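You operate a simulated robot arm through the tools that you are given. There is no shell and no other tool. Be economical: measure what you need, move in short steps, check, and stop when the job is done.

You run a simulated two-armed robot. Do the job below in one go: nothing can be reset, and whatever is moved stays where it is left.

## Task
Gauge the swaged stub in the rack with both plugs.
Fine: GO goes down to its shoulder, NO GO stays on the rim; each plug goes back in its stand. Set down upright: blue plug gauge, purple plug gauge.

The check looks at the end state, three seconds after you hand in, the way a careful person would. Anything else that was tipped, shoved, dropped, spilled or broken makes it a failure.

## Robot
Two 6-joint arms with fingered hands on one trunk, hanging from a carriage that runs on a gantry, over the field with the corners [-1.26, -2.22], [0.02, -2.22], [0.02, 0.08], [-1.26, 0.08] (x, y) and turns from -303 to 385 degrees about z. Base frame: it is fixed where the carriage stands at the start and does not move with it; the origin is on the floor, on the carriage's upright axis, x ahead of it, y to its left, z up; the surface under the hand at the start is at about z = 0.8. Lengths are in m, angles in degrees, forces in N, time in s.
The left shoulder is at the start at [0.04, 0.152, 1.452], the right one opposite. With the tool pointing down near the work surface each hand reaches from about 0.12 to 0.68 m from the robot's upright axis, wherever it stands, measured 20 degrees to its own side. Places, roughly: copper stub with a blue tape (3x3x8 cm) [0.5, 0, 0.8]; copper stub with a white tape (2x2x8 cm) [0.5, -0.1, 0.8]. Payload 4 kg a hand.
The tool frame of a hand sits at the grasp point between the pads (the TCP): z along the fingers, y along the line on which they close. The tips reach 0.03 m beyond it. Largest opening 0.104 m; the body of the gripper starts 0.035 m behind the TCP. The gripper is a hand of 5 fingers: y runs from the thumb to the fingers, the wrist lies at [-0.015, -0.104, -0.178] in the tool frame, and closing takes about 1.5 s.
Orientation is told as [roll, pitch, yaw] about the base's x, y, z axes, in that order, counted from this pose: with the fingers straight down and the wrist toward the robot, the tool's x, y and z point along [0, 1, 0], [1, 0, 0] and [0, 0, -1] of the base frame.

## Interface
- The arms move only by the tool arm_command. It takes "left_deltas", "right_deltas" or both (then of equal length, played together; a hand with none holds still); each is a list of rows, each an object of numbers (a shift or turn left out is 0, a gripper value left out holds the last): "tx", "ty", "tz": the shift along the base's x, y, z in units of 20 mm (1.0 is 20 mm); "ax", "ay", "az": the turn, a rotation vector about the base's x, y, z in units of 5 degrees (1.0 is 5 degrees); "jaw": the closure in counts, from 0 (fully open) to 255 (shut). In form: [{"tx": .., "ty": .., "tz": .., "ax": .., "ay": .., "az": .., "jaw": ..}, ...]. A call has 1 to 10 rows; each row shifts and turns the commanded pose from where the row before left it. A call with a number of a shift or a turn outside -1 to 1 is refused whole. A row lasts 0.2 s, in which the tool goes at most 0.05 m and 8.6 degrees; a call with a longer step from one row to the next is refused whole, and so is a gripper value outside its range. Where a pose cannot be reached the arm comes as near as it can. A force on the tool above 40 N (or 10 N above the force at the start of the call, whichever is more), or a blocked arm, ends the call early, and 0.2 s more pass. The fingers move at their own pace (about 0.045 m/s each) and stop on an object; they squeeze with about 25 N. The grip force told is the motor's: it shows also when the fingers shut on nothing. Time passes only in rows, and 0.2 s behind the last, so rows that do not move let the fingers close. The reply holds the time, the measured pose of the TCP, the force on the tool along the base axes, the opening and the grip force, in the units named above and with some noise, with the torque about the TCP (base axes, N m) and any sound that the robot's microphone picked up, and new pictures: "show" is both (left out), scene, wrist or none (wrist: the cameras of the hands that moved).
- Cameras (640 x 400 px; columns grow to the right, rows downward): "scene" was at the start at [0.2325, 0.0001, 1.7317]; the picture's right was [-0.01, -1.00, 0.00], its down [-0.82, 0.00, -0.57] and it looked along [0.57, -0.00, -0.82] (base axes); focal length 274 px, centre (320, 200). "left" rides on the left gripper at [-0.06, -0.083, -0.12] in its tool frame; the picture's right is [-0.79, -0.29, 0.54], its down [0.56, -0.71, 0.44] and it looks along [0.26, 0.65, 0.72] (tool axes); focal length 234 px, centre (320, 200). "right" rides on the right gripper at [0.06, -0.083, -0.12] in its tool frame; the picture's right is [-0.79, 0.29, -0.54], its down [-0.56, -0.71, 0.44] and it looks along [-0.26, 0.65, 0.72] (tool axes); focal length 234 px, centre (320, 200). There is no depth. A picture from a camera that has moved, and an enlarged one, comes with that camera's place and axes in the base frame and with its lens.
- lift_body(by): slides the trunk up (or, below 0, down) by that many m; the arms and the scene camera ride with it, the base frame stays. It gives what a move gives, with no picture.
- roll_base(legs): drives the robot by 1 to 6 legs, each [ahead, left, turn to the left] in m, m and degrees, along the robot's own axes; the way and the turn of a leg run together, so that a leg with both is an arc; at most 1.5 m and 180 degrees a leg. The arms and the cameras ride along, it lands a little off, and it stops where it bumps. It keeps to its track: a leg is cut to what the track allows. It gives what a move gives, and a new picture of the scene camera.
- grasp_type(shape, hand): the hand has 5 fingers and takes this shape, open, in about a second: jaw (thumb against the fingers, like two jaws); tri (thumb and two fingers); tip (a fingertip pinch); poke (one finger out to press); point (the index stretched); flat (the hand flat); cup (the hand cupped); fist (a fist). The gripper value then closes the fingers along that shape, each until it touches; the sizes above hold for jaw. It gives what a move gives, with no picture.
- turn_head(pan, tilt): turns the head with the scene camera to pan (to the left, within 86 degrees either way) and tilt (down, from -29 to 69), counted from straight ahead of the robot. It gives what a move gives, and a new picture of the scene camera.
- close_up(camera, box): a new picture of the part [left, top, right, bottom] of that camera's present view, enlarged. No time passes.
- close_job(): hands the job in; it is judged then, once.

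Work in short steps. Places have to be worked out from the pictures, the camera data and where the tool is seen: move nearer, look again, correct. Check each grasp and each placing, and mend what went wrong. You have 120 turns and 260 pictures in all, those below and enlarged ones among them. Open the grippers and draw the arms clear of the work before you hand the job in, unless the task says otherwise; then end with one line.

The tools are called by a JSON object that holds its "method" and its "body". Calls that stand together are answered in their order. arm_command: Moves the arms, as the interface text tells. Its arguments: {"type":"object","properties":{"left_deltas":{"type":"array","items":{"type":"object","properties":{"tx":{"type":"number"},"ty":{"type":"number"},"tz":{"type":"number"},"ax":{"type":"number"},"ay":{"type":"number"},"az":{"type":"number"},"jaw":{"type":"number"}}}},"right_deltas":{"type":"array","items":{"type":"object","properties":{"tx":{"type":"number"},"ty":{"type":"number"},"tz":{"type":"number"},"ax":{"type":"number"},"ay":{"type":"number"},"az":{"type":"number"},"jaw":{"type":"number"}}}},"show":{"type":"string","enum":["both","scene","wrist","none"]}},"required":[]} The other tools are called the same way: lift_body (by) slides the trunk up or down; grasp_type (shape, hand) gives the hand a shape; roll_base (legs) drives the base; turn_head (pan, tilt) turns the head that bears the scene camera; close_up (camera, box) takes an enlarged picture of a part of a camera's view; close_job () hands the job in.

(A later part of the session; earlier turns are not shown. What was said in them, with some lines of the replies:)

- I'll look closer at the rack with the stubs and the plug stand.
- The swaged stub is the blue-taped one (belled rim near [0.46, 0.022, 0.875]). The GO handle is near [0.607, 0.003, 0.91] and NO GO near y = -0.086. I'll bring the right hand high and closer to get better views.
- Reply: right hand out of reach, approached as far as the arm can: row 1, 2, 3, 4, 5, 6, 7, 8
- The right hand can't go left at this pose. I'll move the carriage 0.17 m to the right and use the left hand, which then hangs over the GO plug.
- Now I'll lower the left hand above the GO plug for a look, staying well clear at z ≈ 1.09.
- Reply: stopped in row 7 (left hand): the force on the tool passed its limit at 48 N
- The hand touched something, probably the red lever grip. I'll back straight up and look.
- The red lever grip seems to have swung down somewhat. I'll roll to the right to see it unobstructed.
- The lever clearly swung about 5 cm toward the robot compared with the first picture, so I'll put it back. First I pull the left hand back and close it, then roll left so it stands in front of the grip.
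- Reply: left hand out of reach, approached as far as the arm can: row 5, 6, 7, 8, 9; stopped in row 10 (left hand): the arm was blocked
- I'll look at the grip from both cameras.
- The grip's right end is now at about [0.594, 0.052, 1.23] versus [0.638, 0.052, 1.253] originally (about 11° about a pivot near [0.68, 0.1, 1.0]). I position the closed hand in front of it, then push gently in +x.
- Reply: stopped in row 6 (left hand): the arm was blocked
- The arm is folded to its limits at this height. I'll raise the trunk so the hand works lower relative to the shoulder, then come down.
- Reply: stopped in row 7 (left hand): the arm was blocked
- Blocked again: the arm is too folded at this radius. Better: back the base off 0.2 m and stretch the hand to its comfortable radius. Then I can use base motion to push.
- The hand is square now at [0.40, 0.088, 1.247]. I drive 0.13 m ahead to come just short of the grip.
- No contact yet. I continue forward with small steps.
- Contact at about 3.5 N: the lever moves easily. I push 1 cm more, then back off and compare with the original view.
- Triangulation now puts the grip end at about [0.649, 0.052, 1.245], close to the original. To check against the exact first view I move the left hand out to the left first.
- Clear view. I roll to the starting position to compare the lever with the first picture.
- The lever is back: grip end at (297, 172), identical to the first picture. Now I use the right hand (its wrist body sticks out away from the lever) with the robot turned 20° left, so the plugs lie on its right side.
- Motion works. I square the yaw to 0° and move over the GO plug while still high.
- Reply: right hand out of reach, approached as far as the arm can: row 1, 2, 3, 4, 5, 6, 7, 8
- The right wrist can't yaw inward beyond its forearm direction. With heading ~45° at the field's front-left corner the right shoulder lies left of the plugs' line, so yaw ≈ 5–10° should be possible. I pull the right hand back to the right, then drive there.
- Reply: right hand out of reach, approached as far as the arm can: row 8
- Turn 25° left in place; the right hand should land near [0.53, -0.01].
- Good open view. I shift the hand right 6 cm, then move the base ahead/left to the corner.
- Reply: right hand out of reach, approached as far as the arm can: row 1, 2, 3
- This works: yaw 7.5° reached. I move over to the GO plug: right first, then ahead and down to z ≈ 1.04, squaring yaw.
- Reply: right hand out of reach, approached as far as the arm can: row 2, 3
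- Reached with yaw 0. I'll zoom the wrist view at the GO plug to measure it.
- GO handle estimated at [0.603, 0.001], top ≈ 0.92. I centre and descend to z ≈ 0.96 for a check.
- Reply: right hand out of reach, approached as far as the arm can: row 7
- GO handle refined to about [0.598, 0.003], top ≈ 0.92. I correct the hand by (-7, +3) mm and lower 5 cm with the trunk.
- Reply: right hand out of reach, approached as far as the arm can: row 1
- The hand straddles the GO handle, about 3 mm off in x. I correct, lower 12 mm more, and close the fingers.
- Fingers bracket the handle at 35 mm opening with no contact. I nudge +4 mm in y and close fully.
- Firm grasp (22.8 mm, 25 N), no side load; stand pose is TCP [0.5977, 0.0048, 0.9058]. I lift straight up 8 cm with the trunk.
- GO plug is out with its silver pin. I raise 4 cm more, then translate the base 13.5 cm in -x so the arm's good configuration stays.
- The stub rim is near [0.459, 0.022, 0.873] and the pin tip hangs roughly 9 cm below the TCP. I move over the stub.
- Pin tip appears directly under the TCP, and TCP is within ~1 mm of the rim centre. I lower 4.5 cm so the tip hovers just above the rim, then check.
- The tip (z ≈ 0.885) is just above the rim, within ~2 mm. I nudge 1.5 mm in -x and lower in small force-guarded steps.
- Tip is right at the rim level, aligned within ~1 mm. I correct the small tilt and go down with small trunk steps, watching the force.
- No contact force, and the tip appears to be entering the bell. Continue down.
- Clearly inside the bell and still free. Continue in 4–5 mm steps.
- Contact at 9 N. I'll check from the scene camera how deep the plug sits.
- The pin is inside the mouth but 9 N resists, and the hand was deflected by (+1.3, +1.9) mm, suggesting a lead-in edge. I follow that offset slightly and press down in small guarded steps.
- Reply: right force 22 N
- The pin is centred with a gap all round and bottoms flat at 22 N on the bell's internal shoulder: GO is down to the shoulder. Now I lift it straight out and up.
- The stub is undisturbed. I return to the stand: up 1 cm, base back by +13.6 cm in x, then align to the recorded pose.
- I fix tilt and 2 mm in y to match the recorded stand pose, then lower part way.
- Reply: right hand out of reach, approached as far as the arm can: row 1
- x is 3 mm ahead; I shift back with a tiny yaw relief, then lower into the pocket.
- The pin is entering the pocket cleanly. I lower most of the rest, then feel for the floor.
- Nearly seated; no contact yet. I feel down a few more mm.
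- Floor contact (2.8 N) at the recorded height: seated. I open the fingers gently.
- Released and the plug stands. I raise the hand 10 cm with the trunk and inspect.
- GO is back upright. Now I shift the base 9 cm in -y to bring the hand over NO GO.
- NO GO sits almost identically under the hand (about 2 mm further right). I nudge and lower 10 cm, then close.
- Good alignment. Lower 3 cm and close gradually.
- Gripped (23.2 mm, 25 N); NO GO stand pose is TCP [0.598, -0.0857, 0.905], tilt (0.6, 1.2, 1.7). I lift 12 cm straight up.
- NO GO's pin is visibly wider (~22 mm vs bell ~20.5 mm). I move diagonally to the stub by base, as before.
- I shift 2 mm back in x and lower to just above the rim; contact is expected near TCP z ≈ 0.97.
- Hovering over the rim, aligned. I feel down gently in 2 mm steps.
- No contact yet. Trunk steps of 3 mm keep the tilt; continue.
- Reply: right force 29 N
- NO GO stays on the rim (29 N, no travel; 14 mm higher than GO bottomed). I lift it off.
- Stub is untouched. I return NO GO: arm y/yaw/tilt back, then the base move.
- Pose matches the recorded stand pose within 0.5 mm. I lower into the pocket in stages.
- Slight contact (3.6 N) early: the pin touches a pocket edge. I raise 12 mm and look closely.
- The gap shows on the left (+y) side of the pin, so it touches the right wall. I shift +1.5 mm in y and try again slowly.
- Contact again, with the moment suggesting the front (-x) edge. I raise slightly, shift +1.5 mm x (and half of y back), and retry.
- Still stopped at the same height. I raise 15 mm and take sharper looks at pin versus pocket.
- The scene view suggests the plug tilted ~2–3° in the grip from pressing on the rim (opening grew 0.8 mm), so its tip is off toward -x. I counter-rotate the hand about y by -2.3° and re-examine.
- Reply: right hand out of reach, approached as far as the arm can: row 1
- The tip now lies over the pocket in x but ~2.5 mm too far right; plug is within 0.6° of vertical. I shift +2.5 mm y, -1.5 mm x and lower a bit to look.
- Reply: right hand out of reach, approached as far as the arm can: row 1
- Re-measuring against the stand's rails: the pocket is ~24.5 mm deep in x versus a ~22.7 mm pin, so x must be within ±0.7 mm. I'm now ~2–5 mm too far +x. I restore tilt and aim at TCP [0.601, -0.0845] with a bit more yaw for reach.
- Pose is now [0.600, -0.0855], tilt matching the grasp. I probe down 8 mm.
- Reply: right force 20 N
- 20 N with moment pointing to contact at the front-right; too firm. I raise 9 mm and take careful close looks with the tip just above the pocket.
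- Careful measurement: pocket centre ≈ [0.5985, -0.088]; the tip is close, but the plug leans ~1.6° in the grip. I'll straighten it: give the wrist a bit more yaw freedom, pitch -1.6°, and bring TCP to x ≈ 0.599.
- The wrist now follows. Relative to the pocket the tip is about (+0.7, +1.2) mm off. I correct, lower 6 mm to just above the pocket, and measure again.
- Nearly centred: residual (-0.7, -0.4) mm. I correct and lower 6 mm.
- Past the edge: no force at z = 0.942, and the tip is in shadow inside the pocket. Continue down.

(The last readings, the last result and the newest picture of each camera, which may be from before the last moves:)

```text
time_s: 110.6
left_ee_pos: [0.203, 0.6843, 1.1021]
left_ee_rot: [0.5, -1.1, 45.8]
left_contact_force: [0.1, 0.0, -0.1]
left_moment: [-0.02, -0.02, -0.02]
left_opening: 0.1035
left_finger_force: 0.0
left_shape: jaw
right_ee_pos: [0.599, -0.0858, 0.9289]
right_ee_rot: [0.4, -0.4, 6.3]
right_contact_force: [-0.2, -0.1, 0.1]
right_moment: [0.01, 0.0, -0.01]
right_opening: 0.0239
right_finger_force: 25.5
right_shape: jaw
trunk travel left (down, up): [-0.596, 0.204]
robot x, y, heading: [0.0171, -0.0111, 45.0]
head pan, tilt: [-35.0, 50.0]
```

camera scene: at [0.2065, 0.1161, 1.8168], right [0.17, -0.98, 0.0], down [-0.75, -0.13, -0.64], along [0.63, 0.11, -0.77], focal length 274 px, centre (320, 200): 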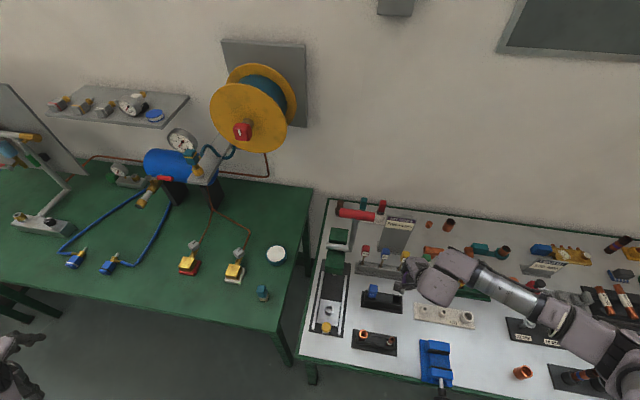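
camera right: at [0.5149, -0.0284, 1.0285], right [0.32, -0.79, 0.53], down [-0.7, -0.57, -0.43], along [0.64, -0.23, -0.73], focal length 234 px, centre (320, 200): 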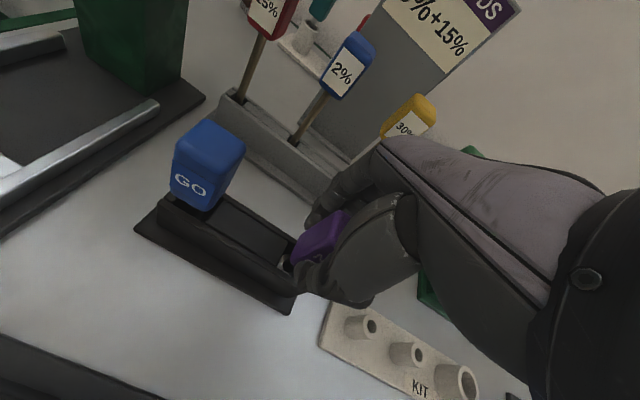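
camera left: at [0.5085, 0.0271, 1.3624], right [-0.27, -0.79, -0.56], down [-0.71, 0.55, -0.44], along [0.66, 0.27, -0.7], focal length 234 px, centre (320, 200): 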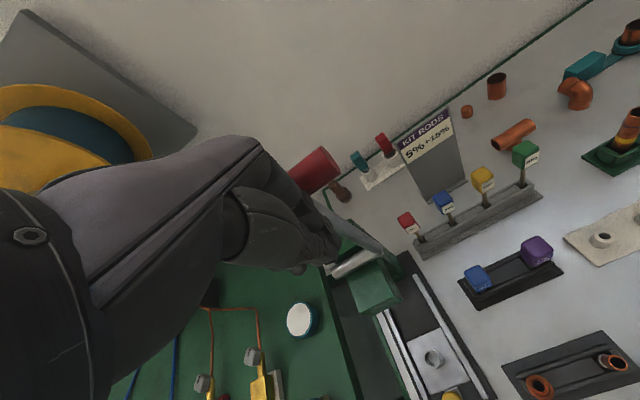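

Sliding in freely. Floor is expected near TCP z ≈ 0.905; continue.

{"method": "lift_body", "body": {"by": -0.01}}

{"method": "lift_body", "body": {"by": -0.008}}

{"method": "lift_body", "body": {"by": -0.004}}

```text
time_s: 111.2
left_ee_pos: [0.2024, 0.6839, 1.0912]
left_ee_rot: [0.6, -1.2, 45.8]
left_contact_force: [-0.2, 0.4, -0.5]
left_moment: [0.02, 0.0, 0.0]
left_opening: 0.1037
left_finger_force: 0.0
left_shape: jaw
right_ee_pos: [0.5976, -0.087, 0.9193]
right_ee_rot: [0.5, -0.4, 6.2]
right_contact_force: [-0.6, -0.2, -0.7]
right_moment: [0.01, -0.04, -0.01]
right_opening: 0.024
right_finger_force: 25.2
right_shape: jaw
trunk travel left (down, up): [-0.586, 0.214]
robot x, y, heading: [0.0173, -0.0111, 45.1]
head pan, tilt: [-35.0, 50.0]
```

```text
time_s: 111.8
left_ee_pos: [0.2032, 0.6845, 1.0836]
left_ee_rot: [0.7, -1.1, 45.8]
left_contact_force: [-0.8, -0.2, -0.3]
left_moment: [0.03, 0.02, 0.02]
left_opening: 0.104
left_finger_force: 0.1
left_shape: jaw
right_ee_pos: [0.5982, -0.086, 0.9113]
right_ee_rot: [0.4, -0.4, 6.2]
right_contact_force: [-0.5, 0.2, -2.0]
right_moment: [0.03, 0.0, 0.02]
right_opening: 0.0239
right_finger_force: 24.9
right_shape: jaw
trunk travel left (down, up): [-0.578, 0.222]
robot x, y, heading: [0.0228, -0.0089, 45.2]
head pan, tilt: [-35.0, 50.0]
```

```text
time_s: 112.3
left_ee_pos: [0.2028, 0.6849, 1.0794]
left_ee_rot: [0.6, -1.0, 45.8]
left_contact_force: [0.0, -0.4, -0.2]
left_moment: [0.01, 0.01, -0.02]
left_opening: 0.1038
left_finger_force: 0.1
left_shape: jaw
right_ee_pos: [0.5983, -0.0863, 0.907]
right_ee_rot: [0.5, -0.5, 6.4]
right_contact_force: [-0.3, -0.1, -0.4]
right_moment: [0.01, -0.02, 0.0]
right_opening: 0.0237
right_finger_force: 25.3
right_shape: jaw
trunk travel left (down, up): [-0.574, 0.226]
robot x, y, heading: [0.0139, -0.0144, 44.8]
head pan, tilt: [-35.0, 50.0]
```

{"method": "lift_body", "body": {"by": -0.003}}

{"method": "close_up", "body": {"camera": "right", "box": [200, 200, 360, 300]}}

```text
time_s: 112.8
left_ee_pos: [0.2024, 0.6838, 1.0759]
left_ee_rot: [0.5, -1.1, 45.8]
left_contact_force: [0.1, 1.0, 0.4]
left_moment: [-0.02, 0.05, -0.02]
left_opening: 0.1037
left_finger_force: 0.0
left_shape: jaw
right_ee_pos: [0.5985, -0.0849, 0.9044]
right_ee_rot: [0.4, -0.6, 6.4]
right_contact_force: [-0.9, -0.3, 4.0]
right_moment: [0.0, 0.01, -0.02]
right_opening: 0.0239
right_finger_force: 25.1
right_shape: jaw
trunk travel left (down, up): [-0.571, 0.229]
robot x, y, heading: [0.0191, -0.005, 44.9]
head pan, tilt: [-35.0, 50.0]
```

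```text
4.00 times, centred on (280, 250) of right
camera zoom: at [0.5072, -0.0351, 1.0253], right [0.37, -0.76, 0.54], down [-0.64, -0.63, -0.45], along [0.68, -0.18, -0.71], focal length 937 px, centre (480, 0)
```

zoom: 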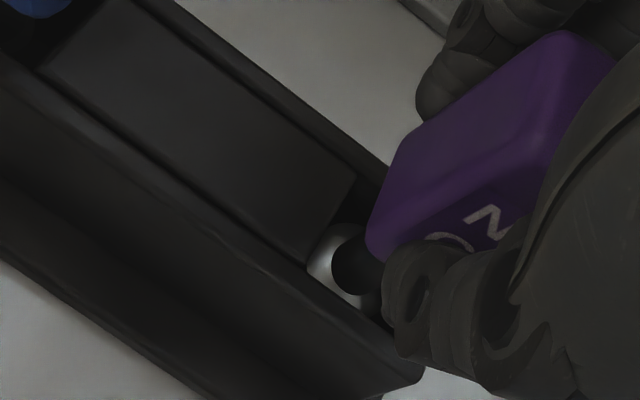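

Seated: 4 N floor contact at z = 0.9044 (original 0.905). I open the fingers gently.

{"method": "arm_command", "body": {"right_deltas": [{"jaw": 200}, {"jaw": 185}, {"jaw": 170}, {"jaw": 140}, {"jaw": 100}, {"jaw": 60}, {"jaw": 10}, {}], "show": "wrist"}}

{"method": "lift_body", "body": {"by": 0.1}}

{"method": "close_up", "body": {"camera": "right", "box": [160, 180, 400, 330]}}

{"method": "close_up", "body": {"camera": "scene", "box": [320, 230, 440, 360]}}

```text
time_s: 114.6
left_ee_pos: [0.2035, 0.6837, 1.0772]
left_ee_rot: [0.5, -1.0, 45.7]
left_contact_force: [-1.3, -0.5, -0.2]
left_moment: [0.02, 0.01, 0.0]
left_opening: 0.1035
left_finger_force: 0.1
left_shape: jaw
right_ee_pos: [0.5976, -0.0874, 0.9033]
right_ee_rot: [0.5, -0.3, 6.4]
right_contact_force: [-0.1, -0.3, 0.1]
right_moment: [0.0, 0.02, 0.0]
right_opening: 0.0996
right_finger_force: 0.0
right_shape: jaw
trunk travel left (down, up): [-0.571, 0.229]
robot x, y, heading: [0.0179, -0.0097, 45.2]
head pan, tilt: [-35.0, 50.0]
camera right: at [0.5071, -0.0353, 1.0249], right [0.37, -0.76, 0.54], down [-0.64, -0.63, -0.44], along [0.68, -0.18, -0.71], focal length 234 px, centre (320, 200)
```

right: 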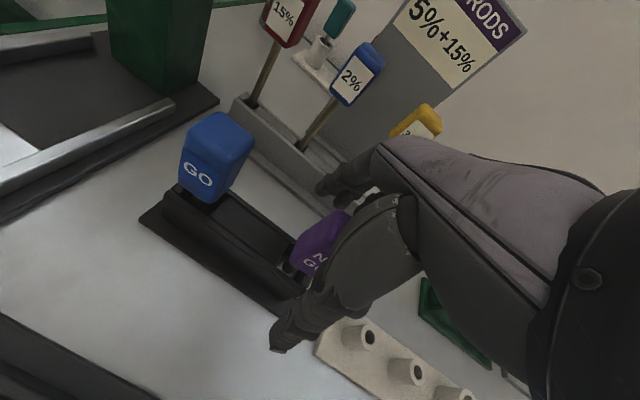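

```text
time_s: 116.0
left_ee_pos: [0.2033, 0.6833, 1.1779]
left_ee_rot: [0.6, -1.1, 45.8]
left_contact_force: [0.1, -0.9, 0.1]
left_moment: [0.0, -0.01, -0.01]
left_opening: 0.1034
left_finger_force: 0.1
left_shape: jaw
right_ee_pos: [0.599, -0.0851, 1.0034]
right_ee_rot: [0.5, -0.4, 6.3]
right_contact_force: [0.8, 0.9, -0.2]
right_moment: [-0.01, 0.0, -0.02]
right_opening: 0.0993
right_finger_force: 0.1
right_shape: jaw
trunk travel left (down, up): [-0.671, 0.129]
robot x, y, heading: [0.014, -0.0107, 45.1]
head pan, tilt: [-35.0, 50.0]
```

```text
2.67 times, centred on (280, 255) of right
camera zoom: at [0.507, -0.0354, 1.1248], right [0.37, -0.76, 0.54], down [-0.64, -0.63, -0.44], along [0.68, -0.18, -0.71], focal length 624 px, centre (427, 53)
```

zoom: 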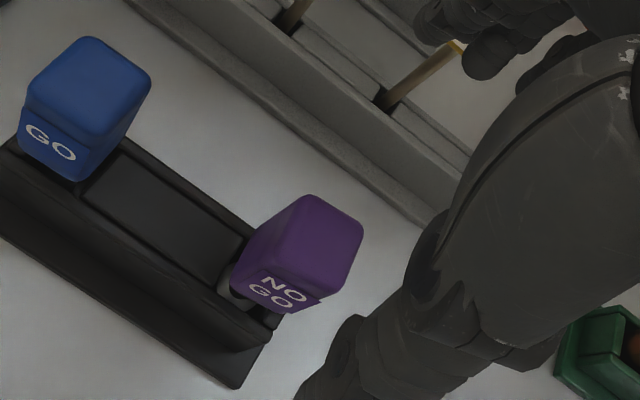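

```text
3.08 times, centred on (380, 295) of scene
camera zoom: at [0.2065, 0.1162, 1.7847], right [0.17, -0.98, 0.0], down [-0.75, -0.13, -0.64], along [0.63, 0.11, -0.77], focal length 844 px, centre (135, -92)
```

zoom: 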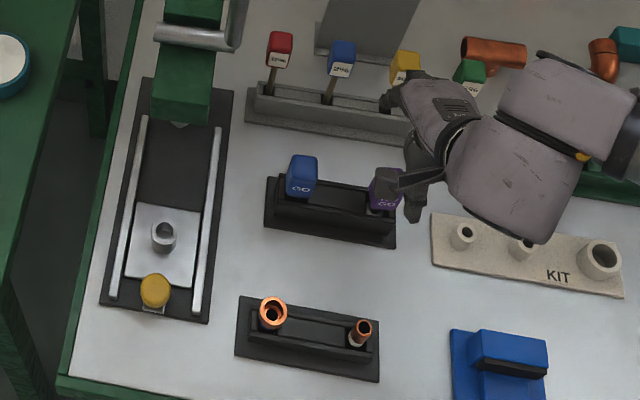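

Both plugs stand upright in their pockets. I raise the hand more and drive the base back from the bench to clear the work.

{"method": "lift_body", "body": {"by": 0.1}}

{"method": "roll_base", "body": {"legs": [[-0.25, 0.25, 0]]}}

{"method": "close_up", "body": {"camera": "scene", "box": [300, 160, 480, 310]}}

```text
time_s: 117.3
left_ee_pos: [0.2025, 0.6838, 1.2766]
left_ee_rot: [0.6, -1.1, 45.8]
left_contact_force: [0.7, 0.4, -0.2]
left_moment: [-0.02, 0.0, 0.0]
left_opening: 0.1036
left_finger_force: 0.0
left_shape: jaw
right_ee_pos: [0.5983, -0.0868, 1.1045]
right_ee_rot: [0.4, -0.5, 6.3]
right_contact_force: [0.0, 0.4, 0.3]
right_moment: [-0.01, 0.01, 0.01]
right_opening: 0.0999
right_finger_force: 0.1
right_shape: jaw
trunk travel left (down, up): [-0.771, 0.029]
robot x, y, heading: [0.0154, -0.0124, 45.0]
head pan, tilt: [-35.0, 50.0]
```

```text
time_s: 119.5
left_ee_pos: [-0.1484, 0.6831, 1.2761]
left_ee_rot: [0.7, -1.2, 46.0]
left_contact_force: [0.5, -1.2, 0.4]
left_moment: [0.02, 0.01, 0.06]
left_opening: 0.1036
left_finger_force: 0.1
left_shape: jaw
right_ee_pos: [0.25, -0.0865, 1.1041]
right_ee_rot: [0.4, -0.5, 6.5]
right_contact_force: [-0.5, 0.4, -0.3]
right_moment: [-0.01, 0.0, 0.01]
right_opening: 0.0994
right_finger_force: 0.0
right_shape: jaw
trunk travel left (down, up): [-0.771, 0.029]
robot x, y, heading: [-0.3315, -0.0155, 45.1]
head pan, tilt: [-35.0, 50.0]
camera scene: at [-0.1431, 0.1148, 1.8848], right [0.18, -0.98, 0.0], down [-0.75, -0.14, -0.64], along [0.63, 0.11, -0.77], focal length 274 px, centre (320, 200)
```

scene: 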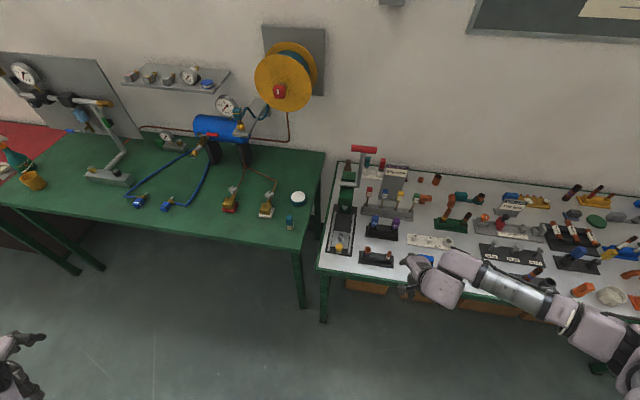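

```text
2.67 times, centred on (390, 235) of scene
camera zoom: at [-0.1431, 0.1148, 1.8848], right [0.18, -0.98, 0.0], down [-0.75, -0.14, -0.64], along [0.63, 0.11, -0.77], focal length 732 px, centre (133, 107)
```

zoom: 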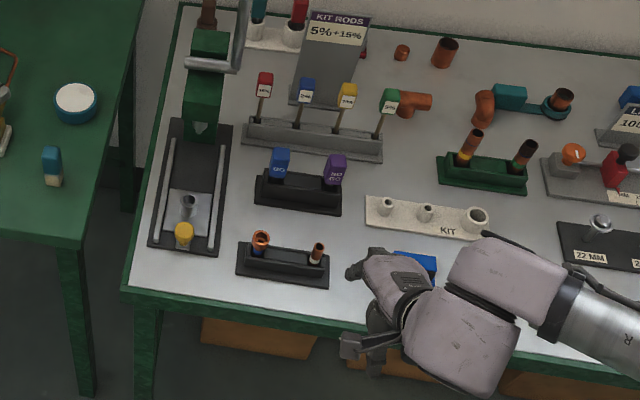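

The plugs are upright in the stand, both stubs are in the rack, the lever is back as found, the hands are open and the arms are clear. I hand in.

{"method": "close_job", "body": {}}

```text
The job is handed in.
```

I gauged the blue-taped swaged stub: the blue GO plug seated on the shoulder inside the bell, about 14 mm below the rim, and the purple NO GO plug stayed on the rim; both are back upright in their stand. Early on my arm knocked the bench press lever about 11° out of place, so I pushed it back, and it matched the starting picture.
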